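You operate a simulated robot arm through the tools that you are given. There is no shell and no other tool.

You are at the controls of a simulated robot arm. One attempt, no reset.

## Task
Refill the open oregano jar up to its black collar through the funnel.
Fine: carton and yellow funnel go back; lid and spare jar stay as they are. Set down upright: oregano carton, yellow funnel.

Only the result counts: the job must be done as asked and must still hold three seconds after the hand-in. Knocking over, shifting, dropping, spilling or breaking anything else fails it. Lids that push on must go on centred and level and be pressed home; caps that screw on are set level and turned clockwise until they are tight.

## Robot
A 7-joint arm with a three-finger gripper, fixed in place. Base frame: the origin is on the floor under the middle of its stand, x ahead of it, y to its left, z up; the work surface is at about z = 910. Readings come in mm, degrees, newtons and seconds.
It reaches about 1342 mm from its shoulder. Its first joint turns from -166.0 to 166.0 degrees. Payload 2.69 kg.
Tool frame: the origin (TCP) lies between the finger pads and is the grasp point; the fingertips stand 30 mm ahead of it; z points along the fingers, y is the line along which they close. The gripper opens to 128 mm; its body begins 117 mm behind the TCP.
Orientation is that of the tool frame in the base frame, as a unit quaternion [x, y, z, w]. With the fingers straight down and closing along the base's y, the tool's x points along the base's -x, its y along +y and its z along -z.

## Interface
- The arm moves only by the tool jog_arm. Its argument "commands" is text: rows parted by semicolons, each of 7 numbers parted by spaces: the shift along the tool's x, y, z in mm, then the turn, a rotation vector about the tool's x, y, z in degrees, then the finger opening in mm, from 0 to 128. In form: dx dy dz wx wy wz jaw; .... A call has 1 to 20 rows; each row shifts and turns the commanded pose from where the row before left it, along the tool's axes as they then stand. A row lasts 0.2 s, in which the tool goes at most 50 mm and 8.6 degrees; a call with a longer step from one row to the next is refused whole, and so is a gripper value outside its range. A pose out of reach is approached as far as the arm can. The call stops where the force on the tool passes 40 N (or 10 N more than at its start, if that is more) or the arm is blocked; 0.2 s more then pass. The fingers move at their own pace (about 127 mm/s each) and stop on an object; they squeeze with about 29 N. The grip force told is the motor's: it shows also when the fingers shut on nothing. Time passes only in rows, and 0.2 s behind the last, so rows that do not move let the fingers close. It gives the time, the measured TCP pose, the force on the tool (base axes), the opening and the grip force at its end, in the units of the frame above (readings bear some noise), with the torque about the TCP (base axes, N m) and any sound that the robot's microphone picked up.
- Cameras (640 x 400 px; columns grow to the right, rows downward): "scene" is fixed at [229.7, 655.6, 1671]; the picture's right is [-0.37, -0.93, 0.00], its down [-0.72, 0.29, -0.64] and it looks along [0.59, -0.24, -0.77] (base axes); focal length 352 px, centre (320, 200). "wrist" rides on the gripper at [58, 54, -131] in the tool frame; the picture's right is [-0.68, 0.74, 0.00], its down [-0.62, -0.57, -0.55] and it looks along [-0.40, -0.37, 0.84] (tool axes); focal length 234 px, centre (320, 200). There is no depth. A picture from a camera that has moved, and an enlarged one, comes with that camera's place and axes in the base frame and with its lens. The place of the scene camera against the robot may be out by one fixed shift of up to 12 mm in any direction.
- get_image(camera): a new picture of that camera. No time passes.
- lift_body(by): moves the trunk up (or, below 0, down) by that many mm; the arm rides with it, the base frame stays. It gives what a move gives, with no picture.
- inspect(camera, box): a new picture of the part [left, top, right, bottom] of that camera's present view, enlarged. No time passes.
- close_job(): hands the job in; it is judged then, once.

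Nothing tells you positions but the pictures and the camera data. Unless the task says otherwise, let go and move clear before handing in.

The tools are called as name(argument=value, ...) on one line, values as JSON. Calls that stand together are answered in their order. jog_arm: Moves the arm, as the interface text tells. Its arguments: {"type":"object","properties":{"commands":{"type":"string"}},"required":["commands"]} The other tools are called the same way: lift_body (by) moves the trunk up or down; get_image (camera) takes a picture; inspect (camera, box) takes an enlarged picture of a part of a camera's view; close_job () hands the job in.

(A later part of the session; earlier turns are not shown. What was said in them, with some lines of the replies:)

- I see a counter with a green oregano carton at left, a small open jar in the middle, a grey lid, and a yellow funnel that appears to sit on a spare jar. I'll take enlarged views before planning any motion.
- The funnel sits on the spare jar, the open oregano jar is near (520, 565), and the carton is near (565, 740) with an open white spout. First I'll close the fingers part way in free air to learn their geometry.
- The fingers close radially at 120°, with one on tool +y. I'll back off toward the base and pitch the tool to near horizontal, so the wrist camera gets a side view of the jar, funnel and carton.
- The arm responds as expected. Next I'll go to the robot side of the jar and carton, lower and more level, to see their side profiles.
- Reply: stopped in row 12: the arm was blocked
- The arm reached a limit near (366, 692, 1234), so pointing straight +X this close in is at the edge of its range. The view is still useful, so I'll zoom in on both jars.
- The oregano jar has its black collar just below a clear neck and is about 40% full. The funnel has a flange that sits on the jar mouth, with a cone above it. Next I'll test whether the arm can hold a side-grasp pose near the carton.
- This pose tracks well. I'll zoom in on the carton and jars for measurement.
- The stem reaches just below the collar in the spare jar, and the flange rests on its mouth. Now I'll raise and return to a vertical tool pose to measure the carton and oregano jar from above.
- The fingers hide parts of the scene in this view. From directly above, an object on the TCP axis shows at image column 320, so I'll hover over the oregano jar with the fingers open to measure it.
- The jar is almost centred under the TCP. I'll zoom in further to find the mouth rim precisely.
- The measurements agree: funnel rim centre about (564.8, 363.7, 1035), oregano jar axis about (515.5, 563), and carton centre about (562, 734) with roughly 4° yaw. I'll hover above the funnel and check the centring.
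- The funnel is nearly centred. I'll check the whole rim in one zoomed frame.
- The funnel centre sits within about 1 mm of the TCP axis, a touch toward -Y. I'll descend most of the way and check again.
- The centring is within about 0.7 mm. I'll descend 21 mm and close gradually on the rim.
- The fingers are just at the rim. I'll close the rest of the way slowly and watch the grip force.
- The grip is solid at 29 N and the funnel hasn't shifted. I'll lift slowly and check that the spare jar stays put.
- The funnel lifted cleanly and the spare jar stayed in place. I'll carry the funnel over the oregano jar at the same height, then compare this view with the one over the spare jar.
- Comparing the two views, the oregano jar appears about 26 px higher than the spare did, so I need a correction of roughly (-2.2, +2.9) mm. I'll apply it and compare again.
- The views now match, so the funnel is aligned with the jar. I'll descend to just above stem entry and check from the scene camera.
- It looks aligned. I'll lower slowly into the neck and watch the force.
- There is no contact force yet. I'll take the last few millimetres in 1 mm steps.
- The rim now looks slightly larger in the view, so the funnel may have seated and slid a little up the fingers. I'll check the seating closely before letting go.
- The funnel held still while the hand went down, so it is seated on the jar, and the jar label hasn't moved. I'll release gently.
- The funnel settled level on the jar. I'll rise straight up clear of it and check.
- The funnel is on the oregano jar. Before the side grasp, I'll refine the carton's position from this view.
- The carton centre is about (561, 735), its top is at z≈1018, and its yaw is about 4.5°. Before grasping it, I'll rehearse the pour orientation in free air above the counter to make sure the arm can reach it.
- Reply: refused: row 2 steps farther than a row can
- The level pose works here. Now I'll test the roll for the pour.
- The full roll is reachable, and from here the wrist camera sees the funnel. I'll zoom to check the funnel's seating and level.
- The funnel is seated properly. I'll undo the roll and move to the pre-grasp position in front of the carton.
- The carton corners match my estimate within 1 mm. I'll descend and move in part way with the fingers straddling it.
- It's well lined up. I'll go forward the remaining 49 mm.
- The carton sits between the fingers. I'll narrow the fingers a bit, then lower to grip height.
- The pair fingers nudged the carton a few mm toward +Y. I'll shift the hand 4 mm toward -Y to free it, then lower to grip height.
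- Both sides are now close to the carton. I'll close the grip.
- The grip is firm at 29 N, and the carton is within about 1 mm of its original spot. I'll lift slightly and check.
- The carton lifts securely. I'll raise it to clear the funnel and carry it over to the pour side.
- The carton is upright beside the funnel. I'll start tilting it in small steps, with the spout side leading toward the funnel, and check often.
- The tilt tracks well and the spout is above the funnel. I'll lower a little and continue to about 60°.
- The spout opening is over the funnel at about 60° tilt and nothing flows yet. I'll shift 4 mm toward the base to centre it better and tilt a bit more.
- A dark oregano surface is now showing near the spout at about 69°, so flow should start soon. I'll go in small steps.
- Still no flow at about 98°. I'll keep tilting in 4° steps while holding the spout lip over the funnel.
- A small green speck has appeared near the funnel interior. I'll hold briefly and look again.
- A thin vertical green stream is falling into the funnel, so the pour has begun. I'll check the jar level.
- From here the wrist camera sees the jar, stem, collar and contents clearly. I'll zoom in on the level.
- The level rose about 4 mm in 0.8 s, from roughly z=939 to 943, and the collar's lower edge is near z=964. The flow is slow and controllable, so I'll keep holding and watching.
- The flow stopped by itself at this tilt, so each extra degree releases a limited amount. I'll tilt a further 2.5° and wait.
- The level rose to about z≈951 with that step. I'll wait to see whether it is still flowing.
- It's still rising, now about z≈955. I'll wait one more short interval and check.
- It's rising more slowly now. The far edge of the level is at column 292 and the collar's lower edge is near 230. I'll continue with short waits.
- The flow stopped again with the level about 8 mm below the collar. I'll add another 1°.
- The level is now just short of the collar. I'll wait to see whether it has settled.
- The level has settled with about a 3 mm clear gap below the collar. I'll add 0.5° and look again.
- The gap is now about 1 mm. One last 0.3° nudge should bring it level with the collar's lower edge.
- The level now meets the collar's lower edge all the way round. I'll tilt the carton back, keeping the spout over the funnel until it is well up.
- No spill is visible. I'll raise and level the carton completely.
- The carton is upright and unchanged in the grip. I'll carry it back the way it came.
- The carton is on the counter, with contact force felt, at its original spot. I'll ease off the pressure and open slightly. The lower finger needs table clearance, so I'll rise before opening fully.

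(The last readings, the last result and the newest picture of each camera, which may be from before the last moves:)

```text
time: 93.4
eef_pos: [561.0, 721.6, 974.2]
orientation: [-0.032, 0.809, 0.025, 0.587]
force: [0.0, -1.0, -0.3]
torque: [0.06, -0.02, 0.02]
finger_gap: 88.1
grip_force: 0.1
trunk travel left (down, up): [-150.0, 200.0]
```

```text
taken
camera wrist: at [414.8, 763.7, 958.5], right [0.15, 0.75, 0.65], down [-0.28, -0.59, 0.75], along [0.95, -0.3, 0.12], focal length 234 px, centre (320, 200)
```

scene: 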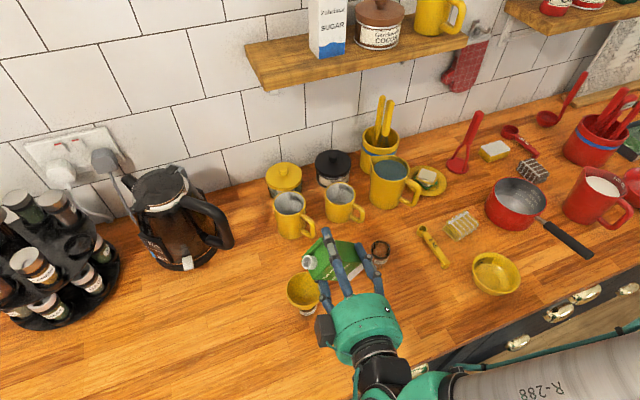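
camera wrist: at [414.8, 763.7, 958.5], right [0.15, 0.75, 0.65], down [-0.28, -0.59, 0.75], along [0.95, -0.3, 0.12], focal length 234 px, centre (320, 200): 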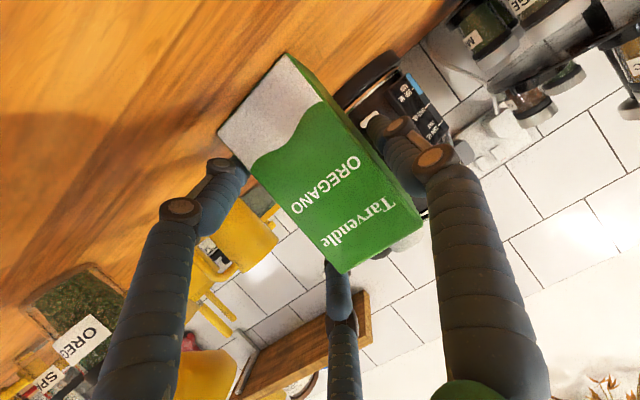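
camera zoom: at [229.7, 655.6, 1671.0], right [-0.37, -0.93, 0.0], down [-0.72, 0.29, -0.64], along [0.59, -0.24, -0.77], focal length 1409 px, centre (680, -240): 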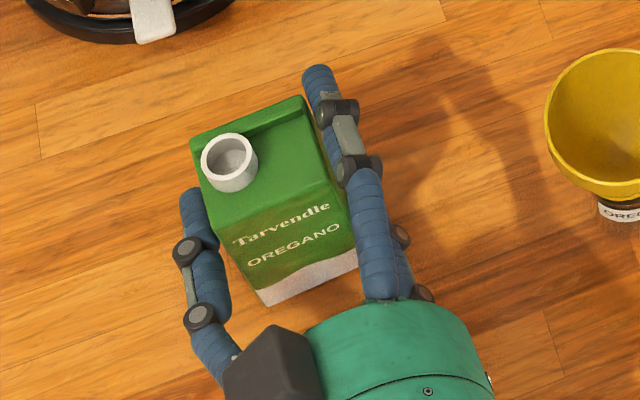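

The carton stands free. I'll rise in steps while opening further, then back out along the approach line.

jog_arm(commands="-3.8 0 -1.24 0 0 0 88; -3.8 0 -1.24 0 0 0 90; -3.8 0 -1.24 0 0 0 93; -3.8 0 -1.24 0 0 0 96; -3.8 0 -1.24 0 0 0 100; 0 0 0 0 0 0 102; 0 0 0 0 0 0 102")

inspect(camera="scene", box=[180, 260, 280, 360])

get_image(camera="wrist")

```text
time: 95.0
eef_pos: [561.5, 720.5, 995.6]
orientation: [-0.031, 0.808, 0.024, 0.588]
force: [-0.2, 0.1, 0.4]
torque: [0.01, -0.03, 0.02]
finger_gap: 102.1
grip_force: 0.1
trunk travel left (down, up): [-150.0, 200.0]
```

```text
4.00 times, centred on (230, 310) of scene
camera zoom: at [229.7, 655.6, 1671.0], right [-0.37, -0.93, 0.0], down [-0.72, 0.29, -0.64], along [0.59, -0.24, -0.77], focal length 1409 px, centre (680, -240)
```

zoom: 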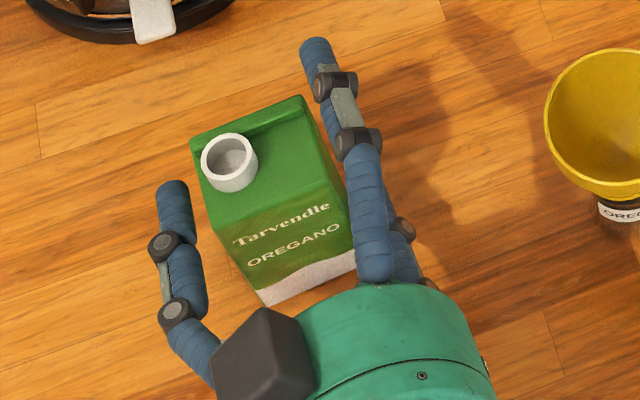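

```text
taken
camera wrist: at [414.9, 763.2, 978.8], right [0.15, 0.75, 0.65], down [-0.28, -0.59, 0.75], along [0.95, -0.3, 0.12], focal length 234 px, centre (320, 200)
```

wrist: 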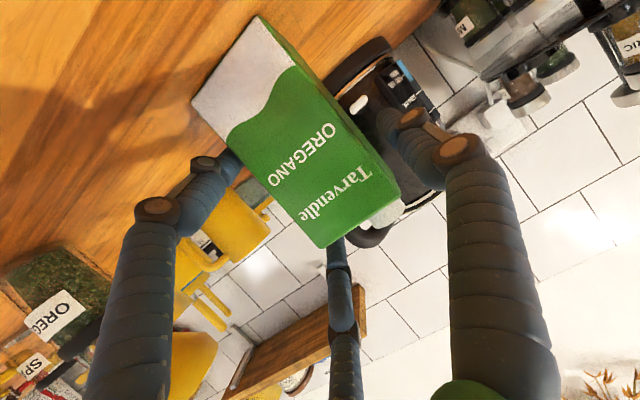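

The carton is steady. I'll back out along the approach line.

jog_arm(commands="3.1 0 -9.5 0 0 0 102; 6.2 0 -19 0 0 0 102; 6.2 0 -19 0 0 0 102; 6.2 0 -19 0 0 0 102; 6.2 0 -19 0 0 0 102; 6.2 0 -19 0 0 0 102; 0 0 0 0 0 0 102; 0 0 0 0 0 0 102")

get_image(camera="wrist")

inspect(camera="scene", box=[180, 260, 340, 360])

inspect(camera="wrist", box=[70, 110, 230, 260])

```text
time: 96.8
eef_pos: [450.4, 710.0, 993.9]
orientation: [-0.03, 0.809, 0.023, 0.587]
force: [-0.1, -0.4, 0.0]
torque: [0.01, 0.0, 0.02]
finger_gap: 101.8
grip_force: 0.0
trunk travel left (down, up): [-150.0, 200.0]
```

```text
taken
camera wrist: at [304.8, 753.7, 977.6], right [0.15, 0.75, 0.65], down [-0.28, -0.59, 0.75], along [0.95, -0.3, 0.12], focal length 234 px, centre (320, 200)
```

wrist: 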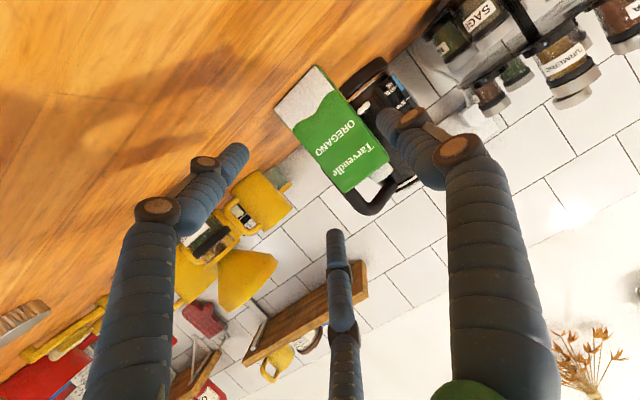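

```text
4.00 times, centred on (260, 310) of scene
camera zoom: at [229.7, 655.6, 1671.0], right [-0.37, -0.93, 0.0], down [-0.72, 0.29, -0.64], along [0.59, -0.24, -0.77], focal length 1409 px, centre (560, -240)
```

zoom: 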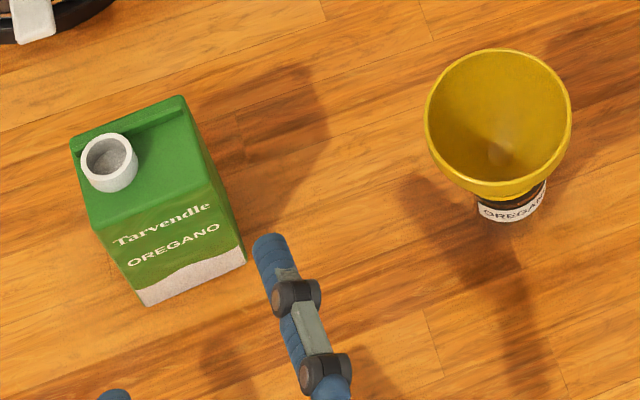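

```text
2.67 times, centred on (150, 185) of wrist
camera zoom: at [304.8, 753.7, 977.6], right [0.15, 0.75, 0.65], down [-0.28, -0.59, 0.75], along [0.95, -0.3, 0.12], focal length 624 px, centre (773, 240)
```

zoom: 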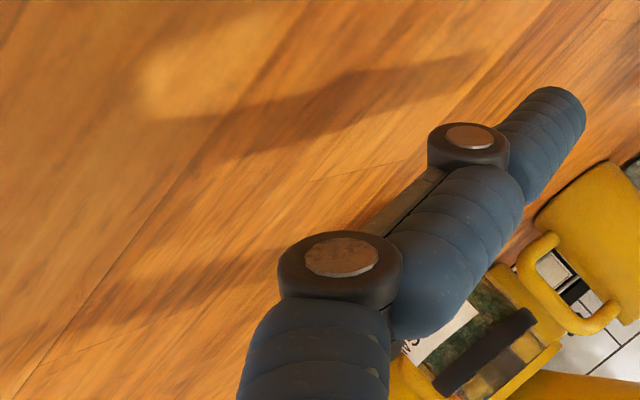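

The carton is back on its spot, upright. Next I'll raise, return the tool to vertical, and move over the funnel.

jog_arm(commands="-34.9 0 -11.3 0 0 0 104; -34.9 0 -11.3 0 0 0 104; -34.9 0 -11.3 0 0 0 104; -34.9 0 -11.3 0 0 0 104; -34.9 0 -11.3 0 0 0 104; -34.9 0 -11.3 0 0 0 104; 0 0 0 4.28 0 1.39 104; 0 0 0 0 8 0 104; 0 0 0 0 8 0 104; 0 0 0 0 8 0 104; 0 0 0 0 8 0 104; 0 0 0 0 8 0 104; 0 0 0 0 8 0 104; 0 0 0 0 8 0 104; 0 0 0 0 8 0 104; 0 0 0 0 8 0 104; 0 0 0 0 0 0 104; 0 0 0 0 0 0 104")

```text
time: 100.6
eef_pos: [452.4, 711.3, 1215.1]
orientation: [-0.001, 1.0, 0.002, -0.001]
force: [-0.2, 0.3, -0.8]
torque: [-0.01, -0.03, -0.01]
finger_gap: 103.8
grip_force: 0.0
trunk travel left (down, up): [-150.0, 200.0]
```

jog_arm(commands="-12.1 -29 8.8 0 0 0 104; -12.1 -29 8.8 0 0 0 104; -12.1 -29 8.8 0 0 0 104; -12.1 -29 8.8 0 0 0 104; -12.1 -29 8.8 0 0 0 104; 0 0 0 0 0 0 104; 0 0 0 0 0 0 104; 0 0 0 0 0 0 104")

get_image(camera="wrist")

inspect(camera="wrist", box=[264, 86, 376, 166])

```text
time: 102.4
eef_pos: [512.8, 565.0, 1169.4]
orientation: [-0.002, 1.0, 0.001, 0.001]
force: [0.5, 0.0, 0.1]
torque: [0.01, -0.03, -0.01]
finger_gap: 104.0
grip_force: 0.2
trunk travel left (down, up): [-150.0, 200.0]
```

```text
taken
camera wrist: at [454.3, 619.9, 1300.0], right [0.68, 0.74, 0.0], down [0.62, -0.57, 0.55], along [0.4, -0.37, -0.84], focal length 234 px, centre (320, 200)
```

wrist: 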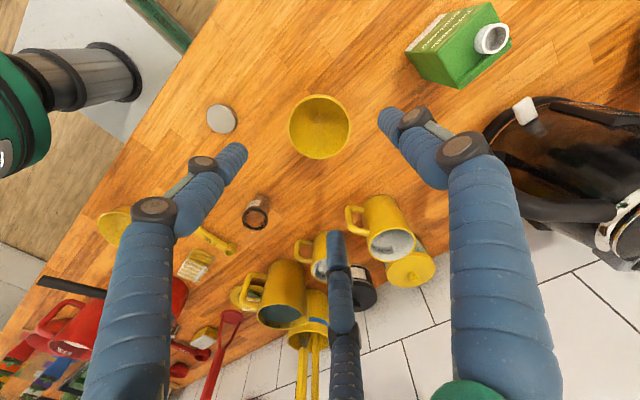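

```text
5.00 times, centred on (320, 126) of wrist
camera zoom: at [454.3, 619.9, 1300.0], right [0.68, 0.74, 0.0], down [0.62, -0.57, 0.55], along [0.4, -0.37, -0.84], focal length 1171 px, centre (320, 570)
```

zoom: 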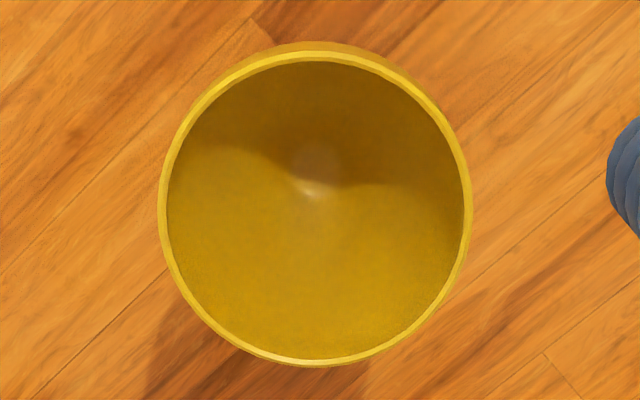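

The funnel centre is about (511.3, 566.2) and its rim is at about z≈1036. I'll correct by 1 mm, descend part way and recheck.

jog_arm(commands="1.0 0.3 10 0 0 0 104; 0 0 22 0 0 0 104; 0 0 22 0 0 0 104; 0 0 22 0 0 0 104; 0 0 22 0 0 0 104; 0 0 20 0 0 0 104; 0 0 0 0 0 0 104; 0 0 0 0 0 0 104")

inspect(camera="wrist", box=[240, 110, 400, 240])

```text
time: 104.2
eef_pos: [511.4, 566.7, 1051.3]
orientation: [-0.001, 1.0, 0.001, 0.001]
force: [0.4, -0.4, 0.0]
torque: [0.05, -0.01, 0.05]
finger_gap: 103.8
grip_force: 0.1
trunk travel left (down, up): [-150.0, 200.0]
```

```text
3.08 times, centred on (320, 175) of wrist
camera zoom: at [453.9, 620.8, 1181.6], right [0.68, 0.74, 0.0], down [0.62, -0.57, 0.55], along [0.4, -0.37, -0.84], focal length 720 px, centre (320, 277)
```

zoom: 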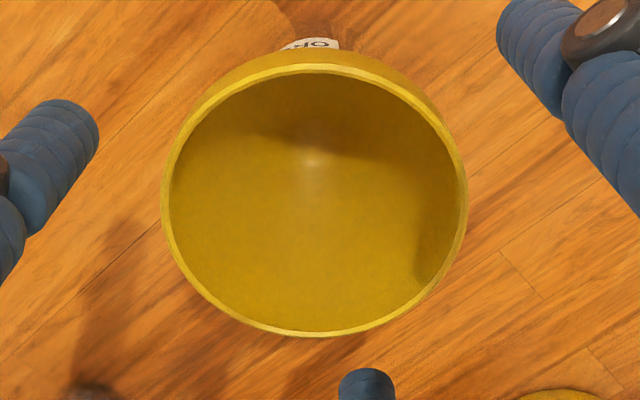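

The centring is within 1 mm. I'll descend to grip height and close gradually.

jog_arm(commands="0.2 -0.4 12 0 0 0 100; 0 0 11 0 0 0 92; 0 0 0 0 0 0 84; 0 0 0 0 0 0 78; 0 0 0 0 0 0 75; 0 0 0 0 0 0 73; 0 0 0 0 0 0 72; 0 0 0 0 0 0 71; 0 0 0 0 0 0 70; 0 0 0 0 0 0 69; 0 0 0 0 0 0 68; 0 0 0 0 0 0 67")

inspect(camera="wrist", box=[250, 120, 390, 250])

inspect(camera="scene", box=[270, 250, 350, 320])

```text
time: 106.8
eef_pos: [510.8, 565.3, 1028.8]
orientation: [-0.001, 1.0, 0.0, 0.001]
force: [0.1, -0.2, -0.7]
torque: [0.0, 0.02, 0.01]
finger_gap: 67.0
grip_force: 0.0
trunk travel left (down, up): [-150.0, 200.0]
```

```text
3.08 times, centred on (320, 185) of wrist
camera zoom: at [453.6, 620.9, 1158.4], right [0.68, 0.74, 0.0], down [0.62, -0.57, 0.55], along [0.4, -0.37, -0.84], focal length 720 px, centre (320, 246)
```

zoom: 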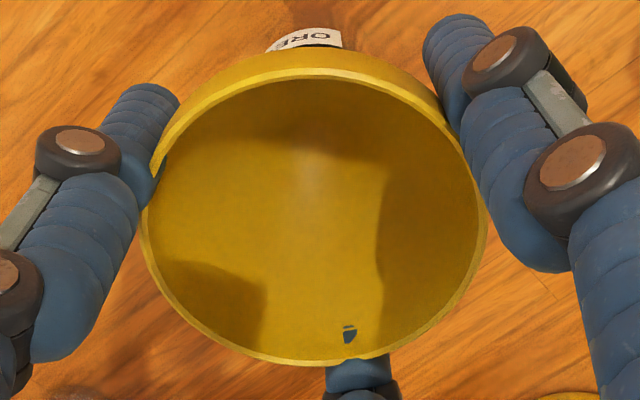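

```text
5.71 times, centred on (310, 285) of scene
camera zoom: at [229.7, 655.6, 1671.0], right [-0.37, -0.93, 0.0], down [-0.72, 0.29, -0.64], along [0.59, -0.24, -0.77], focal length 2013 px, centre (377, -286)
```

zoom: 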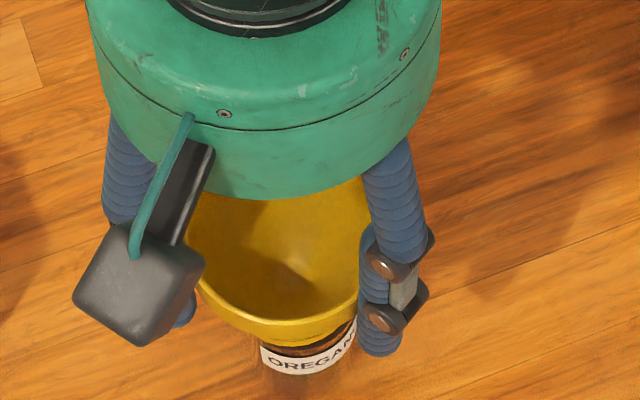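

jog_arm(commands="0 0 0 0 0 0 66; 0 0 0 0 0 0 65; 0 0 0 0 0 0 64; 0 0 0 0 0 0 62; 0 0 0 0 0 0 60; 0 0 0 0 0 0 60")

inspect(camera="wrist", box=[250, 120, 390, 250])

```text
time: 108.2
eef_pos: [511.7, 567.5, 1029.1]
orientation: [-0.001, 1.0, 0.002, 0.0]
force: [0.3, -0.1, 0.7]
torque: [0.01, -0.03, -0.02]
finger_gap: 64.9
grip_force: 29.3
trunk travel left (down, up): [-150.0, 200.0]
```

```text
3.08 times, centred on (320, 185) of wrist
camera zoom: at [453.6, 620.9, 1158.4], right [0.68, 0.74, 0.0], down [0.62, -0.57, 0.55], along [0.4, -0.37, -0.84], focal length 720 px, centre (320, 246)
```

zoom: 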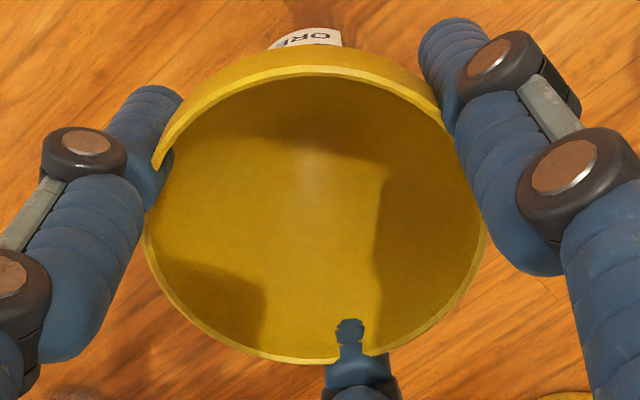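

The grip is firm at 29 N. I'll lift slowly, straight up.

jog_arm(commands="0 0 -2 0 0 0 60; 0 0 -3 0 0 0 60; 0 0 -4 0 0 0 60; 0 0 -5 0 0 0 60; 0 0 -6 0 0 0 60; 0 0 -8 0 0 0 60; 0 0 -10 0 0 0 60; 0 0 -12 0 0 0 60; 0 0 -12 0 0 0 60; 0 0 -14 0 0 0 60; 0 0 -13.5 0 0 0 60; 0 0 0 0 0 0 60; 0 0 0 0 0 0 60")

inspect(camera="wrist", box=[290, 90, 350, 140])

inspect(camera="scene", box=[250, 220, 370, 330])

inspect(camera="wrist", box=[240, 80, 400, 260])

```text
time: 111.0
eef_pos: [512.0, 566.9, 1116.9]
orientation: [-0.001, 1.0, 0.001, 0.0]
force: [-0.7, -0.1, -1.0]
torque: [0.05, 0.03, 0.0]
finger_gap: 65.4
grip_force: 28.9
trunk travel left (down, up): [-150.0, 200.0]
```

```text
8.00 times, centred on (320, 115) of wrist
camera zoom: at [453.1, 620.8, 1247.8], right [0.68, 0.74, 0.0], down [0.62, -0.57, 0.55], along [0.4, -0.37, -0.84], focal length 1873 px, centre (320, 880)
```

zoom: 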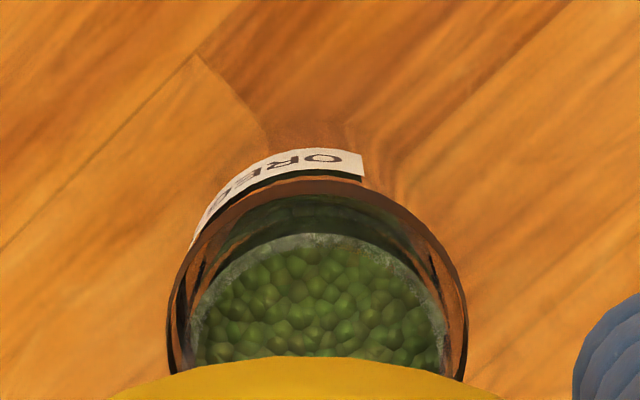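

```text
3.64 times, centred on (310, 275) of scene
camera zoom: at [229.7, 655.6, 1671.0], right [-0.37, -0.93, 0.0], down [-0.72, 0.29, -0.64], along [0.59, -0.24, -0.77], focal length 1281 px, centre (356, -73)
```

zoom: 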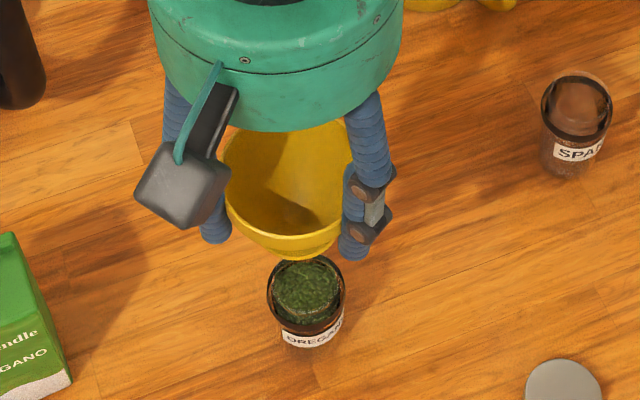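

```text
2.22 times, centred on (320, 170) of wrist
camera zoom: at [453.1, 620.8, 1247.8], right [0.68, 0.74, 0.0], down [0.62, -0.57, 0.55], along [0.4, -0.37, -0.84], focal length 520 px, centre (320, 267)
```

zoom: 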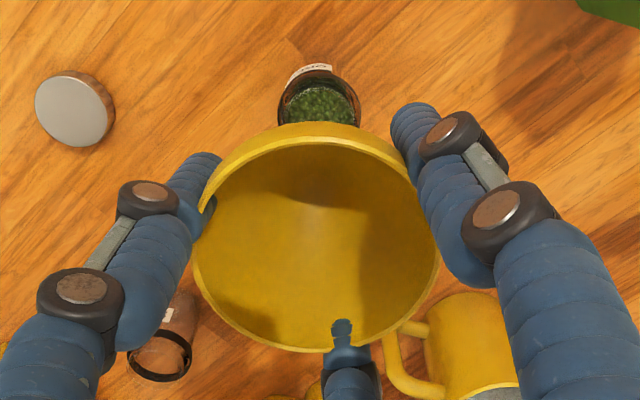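

The jar is filled right up under the collar, and the funnel is lifted clear. I'll measure the funnel's exact offset in the hand.

inspect(camera="wrist", box=[256, 130, 384, 242])

inspect(camera="scene", box=[290, 280, 330, 320])

```text
3.57 times, centred on (320, 186) of wrist
camera zoom: at [453.1, 620.8, 1247.8], right [0.68, 0.74, 0.0], down [0.62, -0.57, 0.55], along [0.4, -0.37, -0.84], focal length 836 px, centre (320, 250)
```

zoom: 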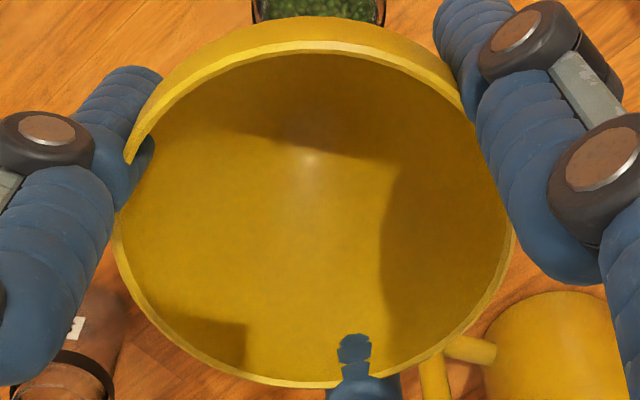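

```text
10.00 times, centred on (310, 300) of scene
camera zoom: at [229.7, 655.6, 1671.0], right [-0.37, -0.93, 0.0], down [-0.72, 0.29, -0.64], along [0.59, -0.24, -0.77], focal length 3523 px, centre (420, -800)
```

zoom: 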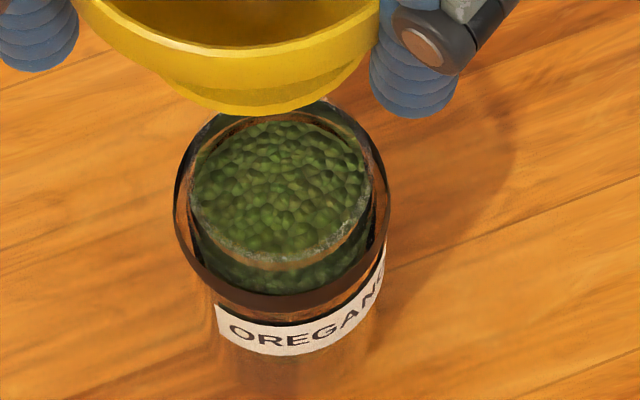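

The funnel's in-hand offset is about 1 mm. I'll carry it to the spare jar, aiming its centre at the original position, about (565.5, 360.9).

jog_arm(commands="-3.5 -12.9 0 0 0 0 60; -6.94 -25.76 0 0 0 0 60; -6.94 -25.76 0 0 0 0 60; -6.94 -25.76 0 0 0 0 60; -6.94 -25.76 0 0 0 0 60; -6.94 -25.76 0 0 0 0 60; -6.94 -25.76 0 0 0 0 60; -6.94 -25.76 0 0 0 0 60; -3.4 -12.9 0 0 0 0 60; 0 0 0 0 0 0 60; 0 0 0 0 0 0 60; 0 0 0 0 0 0 60")

inspect(camera="wrist", box=[290, 90, 350, 140])

inspect(camera="scene", box=[340, 170, 440, 280])

```text
time: 113.6
eef_pos: [566.3, 358.9, 1118.5]
orientation: [-0.001, 1.0, 0.001, 0.0]
force: [-0.2, -0.4, -0.3]
torque: [-0.02, -0.01, 0.0]
finger_gap: 65.6
grip_force: 28.9
trunk travel left (down, up): [-150.0, 200.0]
```

```text
8.00 times, centred on (320, 115) of wrist
camera zoom: at [508.8, 413.3, 1248.6], right [0.68, 0.74, 0.0], down [0.62, -0.57, 0.55], along [0.4, -0.37, -0.84], focal length 1873 px, centre (320, 880)
```

zoom: 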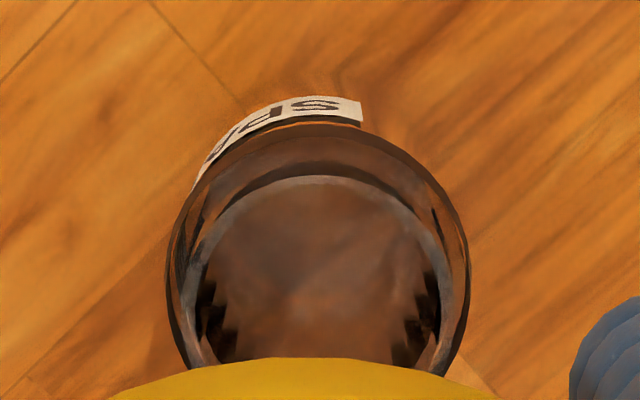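

```text
3.64 times, centred on (390, 225) of scene
camera zoom: at [229.7, 655.6, 1671.0], right [-0.37, -0.93, 0.0], down [-0.72, 0.29, -0.64], along [0.59, -0.24, -0.77], focal length 1281 px, centre (66, 109)
```

zoom: 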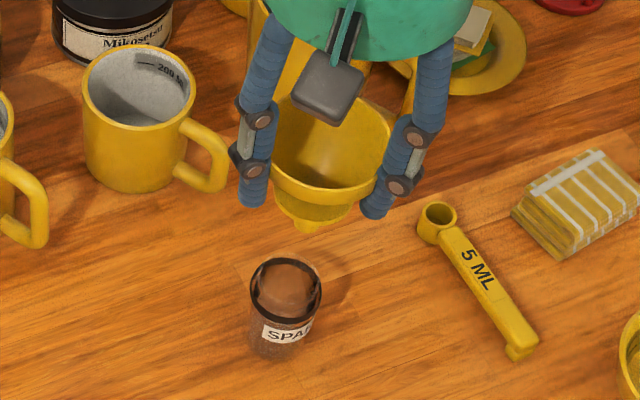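

The spare jar is where it was. I'll shift 1.4 mm to centre, then descend to just above stem entry.

jog_arm(commands="0.2 1.4 0 0 0 0 60; 0 0 0 0 0 0 60; 0 0 0 0 0 0 60")

inspect(camera="wrist", box=[290, 90, 350, 140])

```text
time: 114.4
eef_pos: [566.8, 361.5, 1118.5]
orientation: [-0.001, 1.0, 0.001, 0.0]
force: [0.7, -0.2, -1.1]
torque: [-0.02, 0.01, 0.01]
finger_gap: 65.5
grip_force: 29.1
trunk travel left (down, up): [-150.0, 200.0]
```

```text
8.00 times, centred on (320, 115) of wrist
camera zoom: at [508.6, 415.0, 1248.4], right [0.68, 0.74, 0.0], down [0.62, -0.57, 0.55], along [0.4, -0.37, -0.84], focal length 1873 px, centre (320, 880)
```

zoom: 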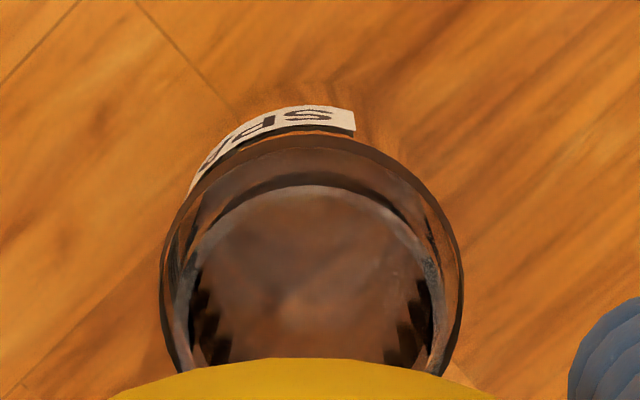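

It's aligned. I'll descend to just above seating.

jog_arm(commands="0 0 10 0 0 0 60; 0 0 12 0 0 0 60; 0 0 12 0 0 0 60; 0 0 10 0 0 0 60; 0 0 8 0 0 0 60; 0 0 0 0 0 0 60; 0 0 0 0 0 0 60")

inspect(camera="scene", box=[340, 190, 440, 280])

jog_arm(commands="0 0 5 0 0 0 60; 0 0 5 0 0 0 60; 0 0 5 0 0 0 60; 0 0 5 0 0 0 60; 0 0 5 0 0 0 60; 0 0 5 0 0 0 60; 0 0 3 0 0 0 60; 0 0 0 0 0 0 60; 0 0 0 0 0 0 60")

inspect(camera="scene", box=[340, 190, 440, 280])

```text
time: 116.0
eef_pos: [566.8, 362.5, 1065.4]
orientation: [-0.001, 1.0, 0.001, 0.0]
force: [0.5, 0.1, -0.1]
torque: [0.02, 0.01, 0.03]
finger_gap: 66.0
grip_force: 28.9
trunk travel left (down, up): [-150.0, 200.0]
```

```text
4.44 times, centred on (390, 235) of scene
camera zoom: at [229.7, 655.6, 1671.0], right [-0.37, -0.93, 0.0], down [-0.72, 0.29, -0.64], along [0.59, -0.24, -0.77], focal length 1566 px, centre (9, 44)
```

zoom: 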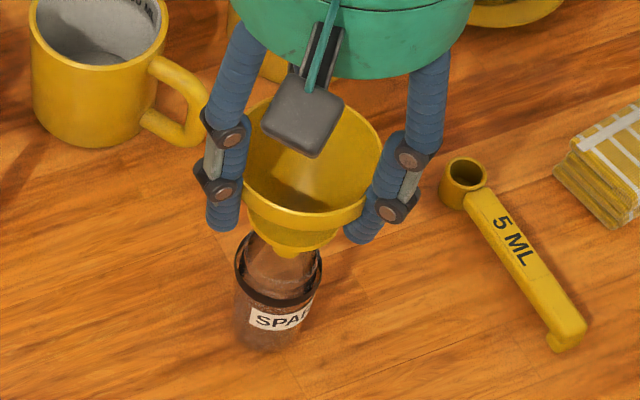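

```text
time: 118.0
eef_pos: [565.9, 362.0, 1033.9]
orientation: [-0.001, 1.0, 0.0, -0.001]
force: [0.1, 0.0, -0.9]
torque: [0.0, 0.03, -0.02]
finger_gap: 66.0
grip_force: 28.5
trunk travel left (down, up): [-150.0, 200.0]
```

```text
4.44 times, centred on (390, 235) of scene
camera zoom: at [229.7, 655.6, 1671.0], right [-0.37, -0.93, 0.0], down [-0.72, 0.29, -0.64], along [0.59, -0.24, -0.77], focal length 1566 px, centre (9, 44)
```

zoom: 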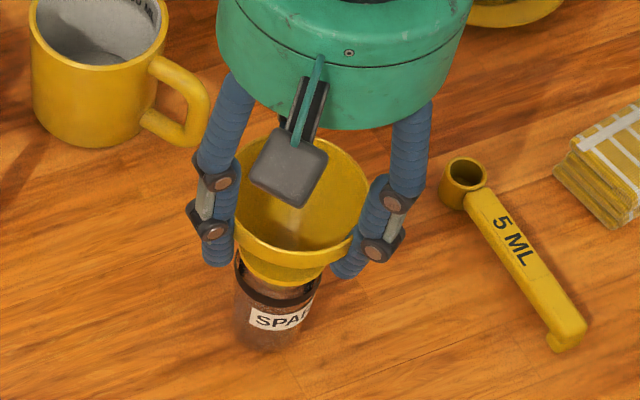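

The stem is in the neck. I'll do the last few millimetres gently.

jog_arm(commands="0 0 1 0 0 0 60; 0 0 1 0 0 0 60; 0 0 1 0 0 0 60; 0 0 0.7 0 0 0 60; 0 0 0.5 0 0 0 60; 0 0 0 0 0 0 60; 0 0 0 0 0 0 60")

inspect(camera="wrist", box=[256, 130, 384, 242])

inspect(camera="scene", box=[360, 220, 410, 280])

```text
time: 119.6
eef_pos: [566.8, 363.3, 1029.2]
orientation: [-0.001, 1.0, 0.001, 0.0]
force: [0.4, 0.7, -0.4]
torque: [-0.01, -0.01, -0.02]
finger_gap: 66.3
grip_force: 29.0
trunk travel left (down, up): [-150.0, 200.0]
```

```text
3.57 times, centred on (320, 186) of wrist
camera zoom: at [508.8, 416.4, 1158.8], right [0.68, 0.74, 0.0], down [0.62, -0.57, 0.55], along [0.4, -0.37, -0.84], focal length 836 px, centre (320, 250)
```

zoom: 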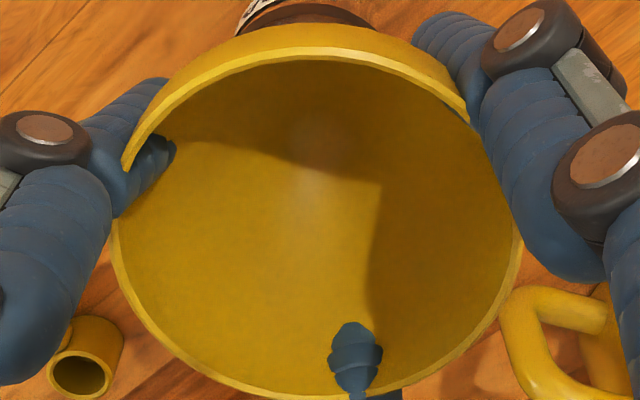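

```text
6.67 times, centred on (385, 250) of scene
camera zoom: at [229.7, 655.6, 1671.0], right [-0.37, -0.93, 0.0], down [-0.72, 0.29, -0.64], along [0.59, -0.24, -0.77], focal length 2349 px, centre (-113, -133)
```

zoom: 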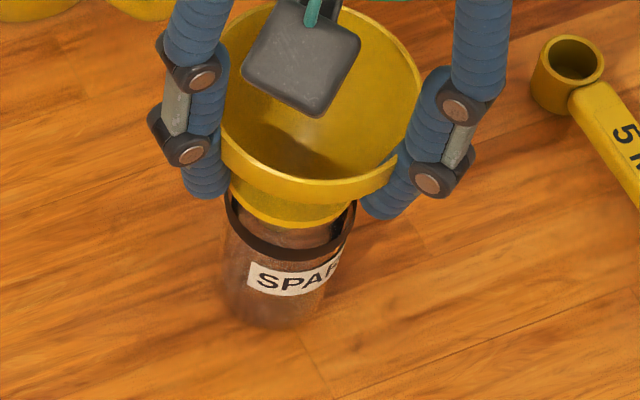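

The funnel has made contact with the jar and is nearly seated. As before, I'll release gently and let it settle.

jog_arm(commands="0 0 0 0 0 0 66; 0 0 0 0 0 0 67; 0 0 0 0 0 0 69; 0 0 0 0 0 0 72; 0 0 0 0 0 0 78; 0 0 0 0 0 0 86; 0 0 0 0 0 0 96; 0 0 0 0 0 0 104; 0 0 0 0 0 0 104")

inspect(camera="wrist", box=[256, 130, 384, 242])

inspect(camera="scene", box=[360, 220, 410, 280])

```text
time: 121.6
eef_pos: [566.3, 362.3, 1029.1]
orientation: [-0.001, 1.0, 0.001, -0.001]
force: [0.5, -0.7, 0.8]
torque: [0.02, -0.02, 0.01]
finger_gap: 103.9
grip_force: 0.0
trunk travel left (down, up): [-150.0, 200.0]
```

```text
3.57 times, centred on (320, 186) of wrist
camera zoom: at [508.8, 416.4, 1158.9], right [0.68, 0.74, 0.0], down [0.62, -0.57, 0.55], along [0.4, -0.37, -0.84], focal length 836 px, centre (320, 250)
```

zoom: 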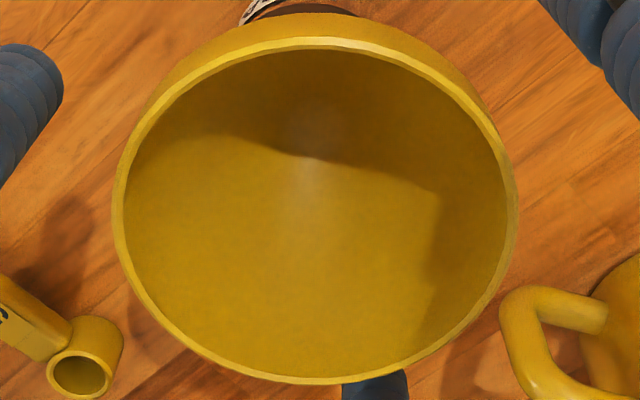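

```text
6.67 times, centred on (385, 250) of scene
camera zoom: at [229.7, 655.6, 1671.0], right [-0.37, -0.93, 0.0], down [-0.72, 0.29, -0.64], along [0.59, -0.24, -0.77], focal length 2349 px, centre (-113, -133)
```

zoom: 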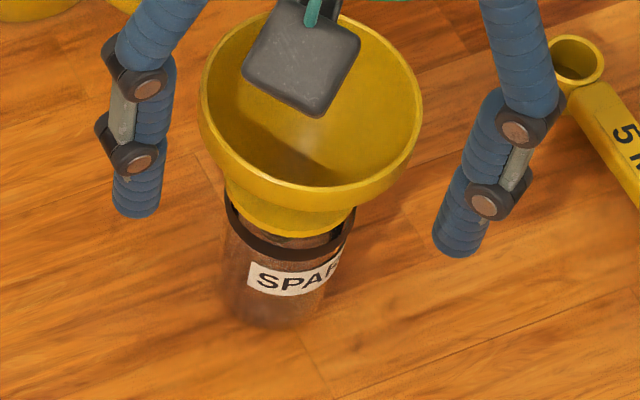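

The funnel has settled fully, with its rim back at about z≈1034–1035. I'll rise clear and compare with the initial view.

jog_arm(commands="0 0 -10 0 0 0 104; 0 0 -20 0 0 0 104; 0 0 -25 0 0 0 104; 0 0 -30 0 0 0 104; 0 0 -37 0 0 0 104; 0 0 0 0 0 0 104; 0 0 0 0 0 0 104")

inspect(camera="wrist", box=[264, 96, 376, 176])

inspect(camera="scene", box=[320, 200, 480, 300])

inspect(camera="scene", box=[270, 270, 430, 370])

```text
time: 123.2
eef_pos: [566.1, 363.4, 1149.8]
orientation: [-0.001, 1.0, 0.001, -0.001]
force: [0.6, -0.8, -0.7]
torque: [-0.03, 0.01, 0.01]
finger_gap: 103.9
grip_force: 0.0
trunk travel left (down, up): [-150.0, 200.0]
```

```text
5.00 times, centred on (320, 136) of wrist
camera zoom: at [508.6, 417.6, 1280.5], right [0.68, 0.74, 0.0], down [0.62, -0.57, 0.55], along [0.4, -0.37, -0.84], focal length 1171 px, centre (320, 520)
```

zoom: 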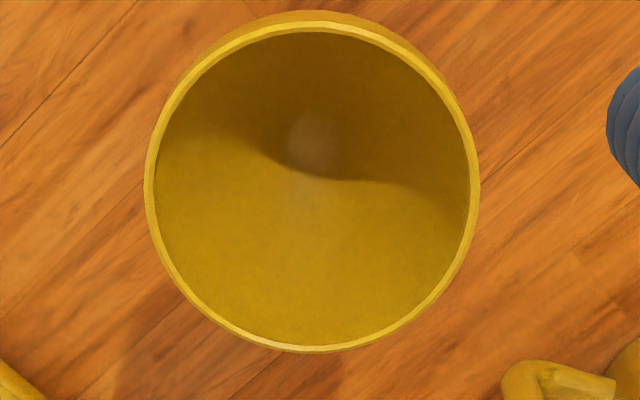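

```text
4.00 times, centred on (400, 250) of scene
camera zoom: at [229.7, 655.6, 1671.0], right [-0.37, -0.93, 0.0], down [-0.72, 0.29, -0.64], along [0.59, -0.24, -0.77], focal length 1409 px, centre (0, 0)
```

zoom: 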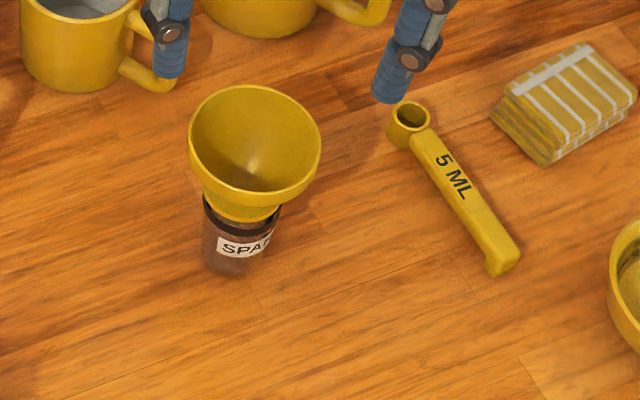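

```text
4.00 times, centred on (350, 320) of scene
camera zoom: at [229.7, 655.6, 1671.0], right [-0.37, -0.93, 0.0], down [-0.72, 0.29, -0.64], along [0.59, -0.24, -0.77], focal length 1409 px, centre (200, -280)
```

zoom: 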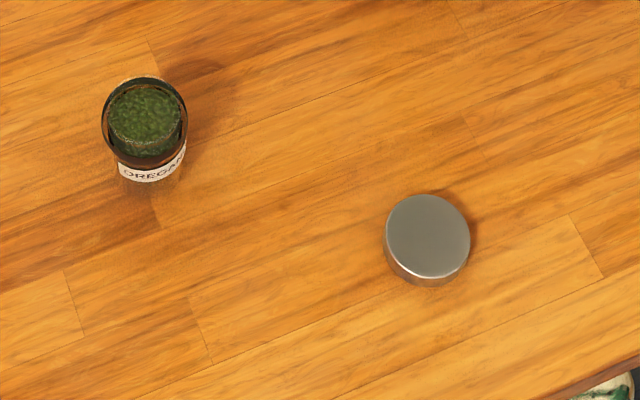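

Everything matches the initial scene: the spare jar, lid and oregano jar are unmoved, and the funnel is back within about 2 mm. Now I'll check the fill level against the collar from the side, using the same rolled camera pose well above the jar.

jog_arm(commands="0 0 -33 0 0 0 104; 0 0 -33 0 0 0 90; 0 0 -33 0 0 0 80; 13 38.75 0 0 0 0 70; 13 38.75 0 0 0 0 60; 13 38.75 0 0 0 0 60; 13 38.75 0 0 0 0 60; 0 0 0 0 -8 0 60; 0 0 0 0 -8 0 60; 0 0 0 0 -8 0 60; 0 0 0 0 -8 0 60; 0 0 0 0 -8 0 60; 0 0 0 0 -8 0 60; 0 0 0 0 -8 0 60; 0 0 0 0 -8 0 60; 0 0 0 0 -8 0 60; 0 0 0 0 0 0 60")

jog_arm(commands="0 0 0 2.63 0 -8.08 60; 0 0 0 2.63 0 -8.08 60; 0 0 0 2.63 0 -8.08 60; 0 0 0 2.63 0 -8.08 60; 0 0 0 2.63 0 -8.08 60; 0 0 0 2.63 0 -8.08 60; 0 0 0 2.63 0 -8.08 60; 0 0 0 2.63 0 -8.08 60; 0 0 0 2.63 0 -8.08 60; 0 0 0 2.63 0 -8.08 60; 0 0 0 2.63 0 -8.08 60; 0 0 0 2.63 0 -8.08 60; 0 0 0 0 0 0 60")

get_image(camera="wrist")

get_image(camera="scene")

```text
time: 126.8
eef_pos: [514.9, 517.1, 1250.4]
orientation: [0.0, 0.809, 0.002, 0.588]
force: [-0.5, -0.1, -0.4]
torque: [0.0, -0.02, 0.01]
finger_gap: 60.1
grip_force: 0.1
trunk travel left (down, up): [-150.0, 200.0]
```

```text
time: 129.6
eef_pos: [514.6, 517.0, 1251.1]
orientation: [0.457, -0.51, 0.627, -0.371]
force: [0.1, 0.0, -0.6]
torque: [0.0, 0.0, -0.01]
finger_gap: 59.9
grip_force: 0.1
trunk travel left (down, up): [-150.0, 200.0]
```

```text
taken
camera wrist: at [371.8, 491.7, 1199.8], right [0.21, 0.48, -0.85], down [-0.33, 0.86, 0.4], along [0.92, 0.2, 0.34], focal length 234 px, centre (320, 200)
```

wrist: 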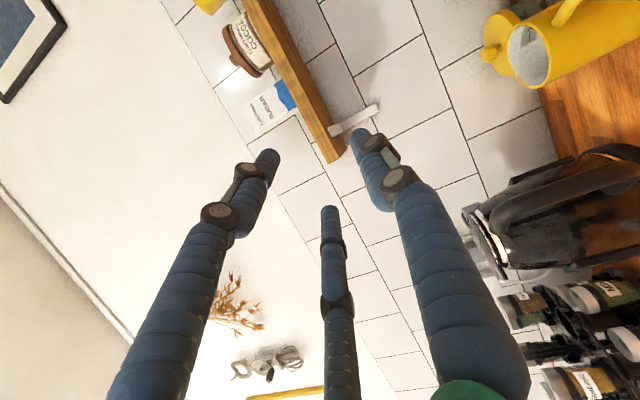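

```text
taken
```

scene: 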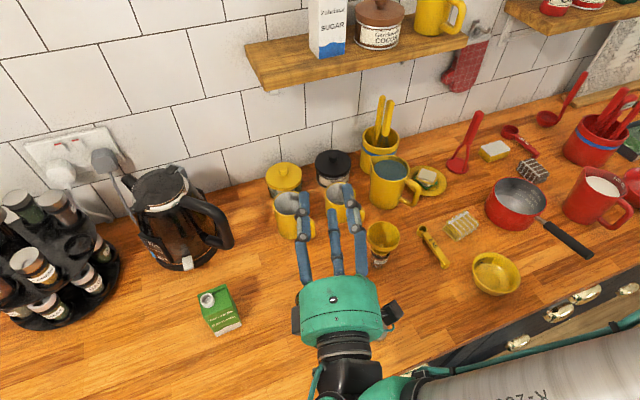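

jog_arm(commands="-7.4 36.7 -2.4 0 0 0 60; -7.4 36.7 -2.4 0 0 0 60; -7.4 36.7 -2.4 0 0 0 60; -5.4 27 -1.8 0 0 0 60; 0 0 0 0 0 0 60")

get_image(camera="wrist")

inspect(camera="wrist", box=[540, 60, 640, 190])

```text
time: 130.8
eef_pos: [514.5, 517.2, 1109.0]
orientation: [0.457, -0.51, 0.627, -0.371]
force: [0.9, 1.3, 1.1]
torque: [-0.01, -0.02, -0.02]
finger_gap: 60.1
grip_force: 0.0
trunk travel left (down, up): [-150.0, 200.0]
```

```text
taken
camera wrist: at [372.7, 491.0, 1058.7], right [0.21, 0.48, -0.85], down [-0.33, 0.85, 0.4], along [0.92, 0.2, 0.34], focal length 234 px, centre (320, 200)
```

wrist: 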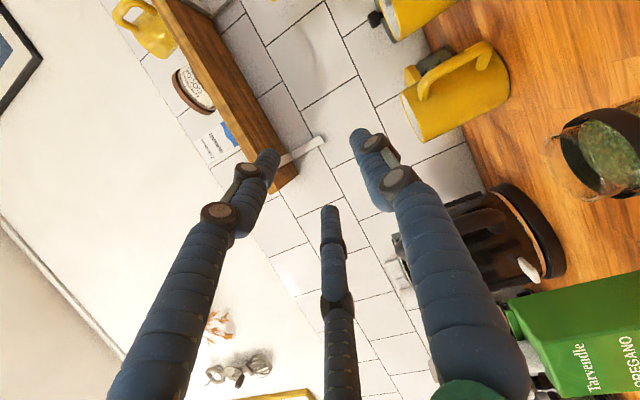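

```text
3.08 times, centred on (590, 125) of wrist
camera zoom: at [372.7, 491.0, 1058.7], right [0.21, 0.48, -0.85], down [-0.33, 0.85, 0.4], along [0.92, 0.2, 0.34], focal length 720 px, centre (-511, 431)
```

zoom: 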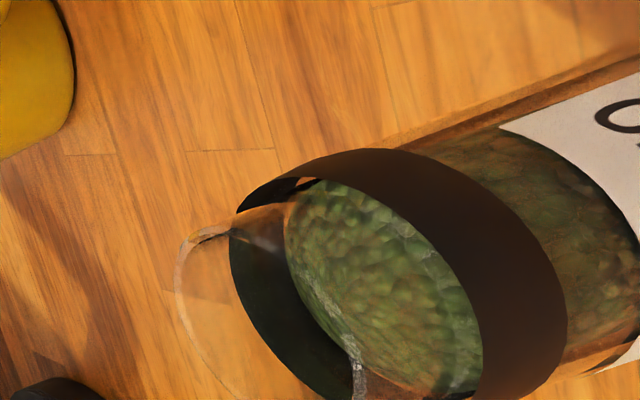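

The oregano surface sits right at the collar's lower edge. I'll raise the arm clear and undo the roll before handing in.

jog_arm(commands="5.4 -27 1.8 0 0 0 60; 7.4 -36.7 2.4 0 0 0 60; 7.4 -36.7 2.4 0 0 0 60; 7.4 -36.7 2.4 0 0 0 60; 0 0 0 -2.63 0 8.08 60; 0 0 0 -2.63 0 8.08 60; 0 0 0 -2.63 0 8.08 60; 0 0 0 -2.63 0 8.08 60; 0 0 0 -2.63 0 8.08 60; 0 0 0 -2.63 0 8.08 60; 0 0 0 -2.63 0 8.08 60; 0 0 0 -2.63 0 8.08 60; 0 0 0 -2.63 0 8.08 60; 0 0 0 -2.63 0 8.08 60; 0 0 0 -2.63 0 8.08 60; 0 0 0 -2.63 0 8.08 60; 0 0 0 0 0 0 60")

get_image(camera="wrist")

get_image(camera="scene")

```text
time: 134.4
eef_pos: [514.2, 517.3, 1249.9]
orientation: [0.001, 0.809, 0.002, 0.587]
force: [0.3, -0.7, 0.9]
torque: [0.03, 0.03, 0.06]
finger_gap: 59.7
grip_force: 0.1
trunk travel left (down, up): [-150.0, 200.0]
```

```text
taken
camera wrist: at [372.0, 570.8, 1234.5], right [0.21, 0.73, 0.65], down [-0.33, -0.57, 0.75], along [0.92, -0.37, 0.12], focal length 234 px, centre (320, 200)
```

wrist: 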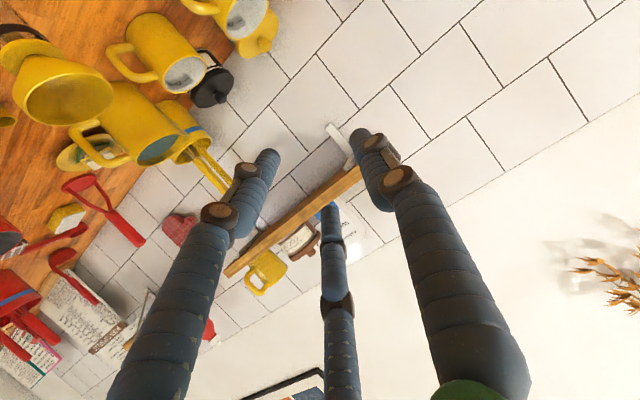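

```text
taken
```

scene: 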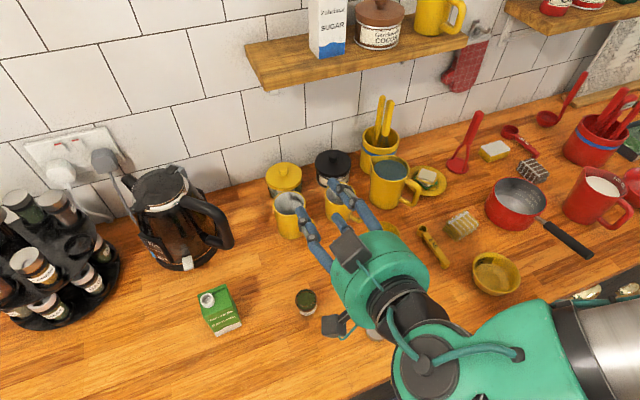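

The workspace looks right. I'll take one last side look at the funnel's seating on the spare jar.

inspect(camera="wrist", box=[0, 20, 140, 140])

jog_arm(commands="10 20 -32 0 0 0 60; 10 20 -32 0 0 0 60; 0 20 0 0 0 0 60; 0 20 0 0 0 0 60; 0 0 0 0 0 0 60")

get_image(camera="wrist")

inspect(camera="scene", box=[320, 190, 480, 300])

```text
3.33 times, centred on (70, 80) of wrist
camera zoom: at [372.0, 570.8, 1234.5], right [0.21, 0.73, 0.65], down [-0.33, -0.57, 0.75], along [0.92, -0.37, 0.12], focal length 781 px, centre (1153, 600)
```

zoom: 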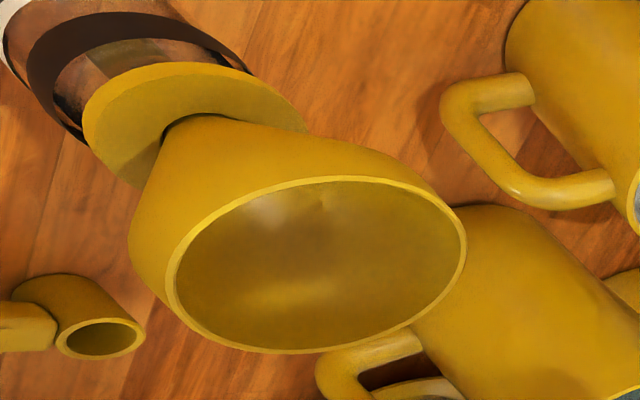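

```text
time: 135.6
eef_pos: [449.3, 596.8, 1251.0]
orientation: [-0.001, 0.809, 0.002, 0.588]
force: [0.1, 0.2, 1.0]
torque: [0.0, 0.0, -0.03]
finger_gap: 60.1
grip_force: 0.0
trunk travel left (down, up): [-150.0, 200.0]
```

```text
taken
camera wrist: at [306.4, 651.4, 1235.5], right [0.21, 0.74, 0.64], down [-0.33, -0.57, 0.75], along [0.92, -0.37, 0.12], focal length 234 px, centre (320, 200)
```

wrist: 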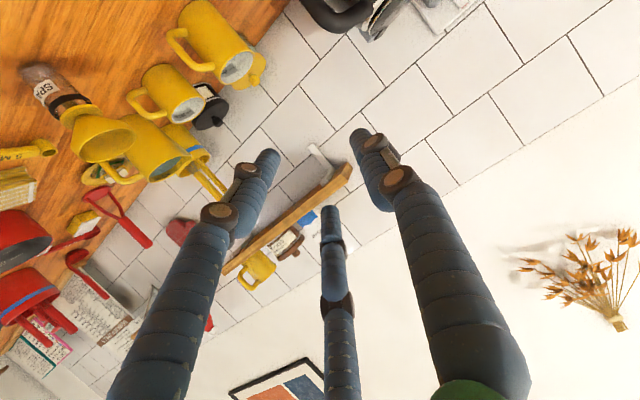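

```text
3.64 times, centred on (400, 245) of scene
camera zoom: at [229.7, 655.6, 1671.0], right [-0.37, -0.93, 0.0], down [-0.72, 0.29, -0.64], along [0.59, -0.24, -0.77], focal length 1281 px, centre (29, 36)
```

zoom: 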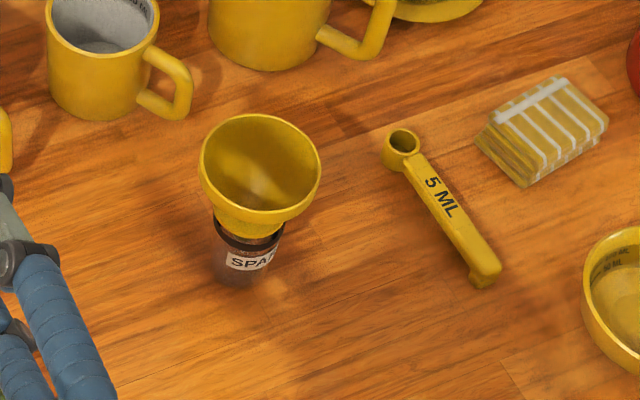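

inspect(camera="wrist", box=[0, 50, 150, 170])

inspect(camera="scene", box=[180, 260, 340, 360])

```text
3.33 times, centred on (75, 110) of wrist
camera zoom: at [306.4, 651.4, 1235.5], right [0.21, 0.74, 0.64], down [-0.33, -0.57, 0.75], along [0.92, -0.37, 0.12], focal length 781 px, centre (1137, 500)
```

zoom: 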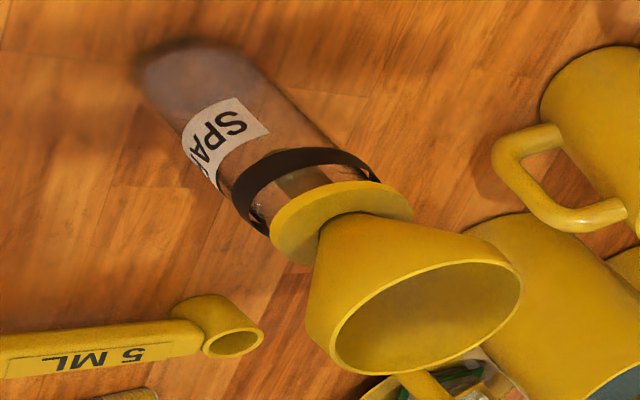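

```text
4.00 times, centred on (260, 310) of scene
camera zoom: at [229.7, 655.6, 1671.0], right [-0.37, -0.93, 0.0], down [-0.72, 0.29, -0.64], along [0.59, -0.24, -0.77], focal length 1409 px, centre (560, -240)
```

zoom: 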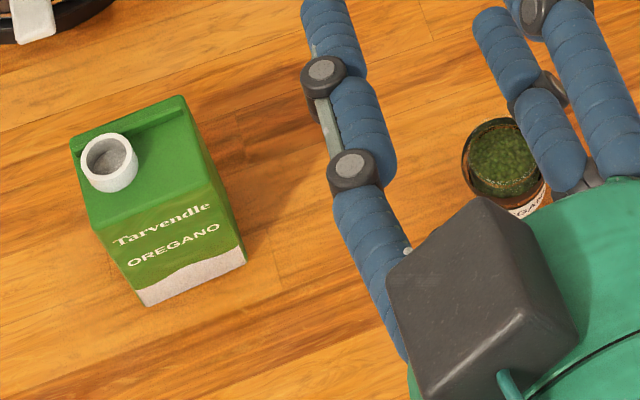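

The last views show the result:
- **Oregano jar:** filled up to the black collar, and in its original spot.
- **Carton:** upright, back where it stood.
- **Funnel:** upright and level on the spare jar again.
- **Lid and spare jar:** not moved.

I saw no spill, and the arm is clear, so I'm handing the job in.

close_job()

```text
The job is handed in.
```

I refilled the oregano jar through the funnel, and the contents now sit at the lower edge of the black collar. The job is handed in; I haven't been told how it was judged.

- **Carton:** it is upright again, within about 3 mm of where it started.
- **Funnel:** it is upright and seated on the spare jar again, about 2 mm off its original position.
- **Lid and jars:** the lid, spare jar and oregano jar show no visible movement compared with the first pictures.
- **Spills:** none showed up in any picture I took during or after the pour.

The arm was clear of everything when I handed the job in.
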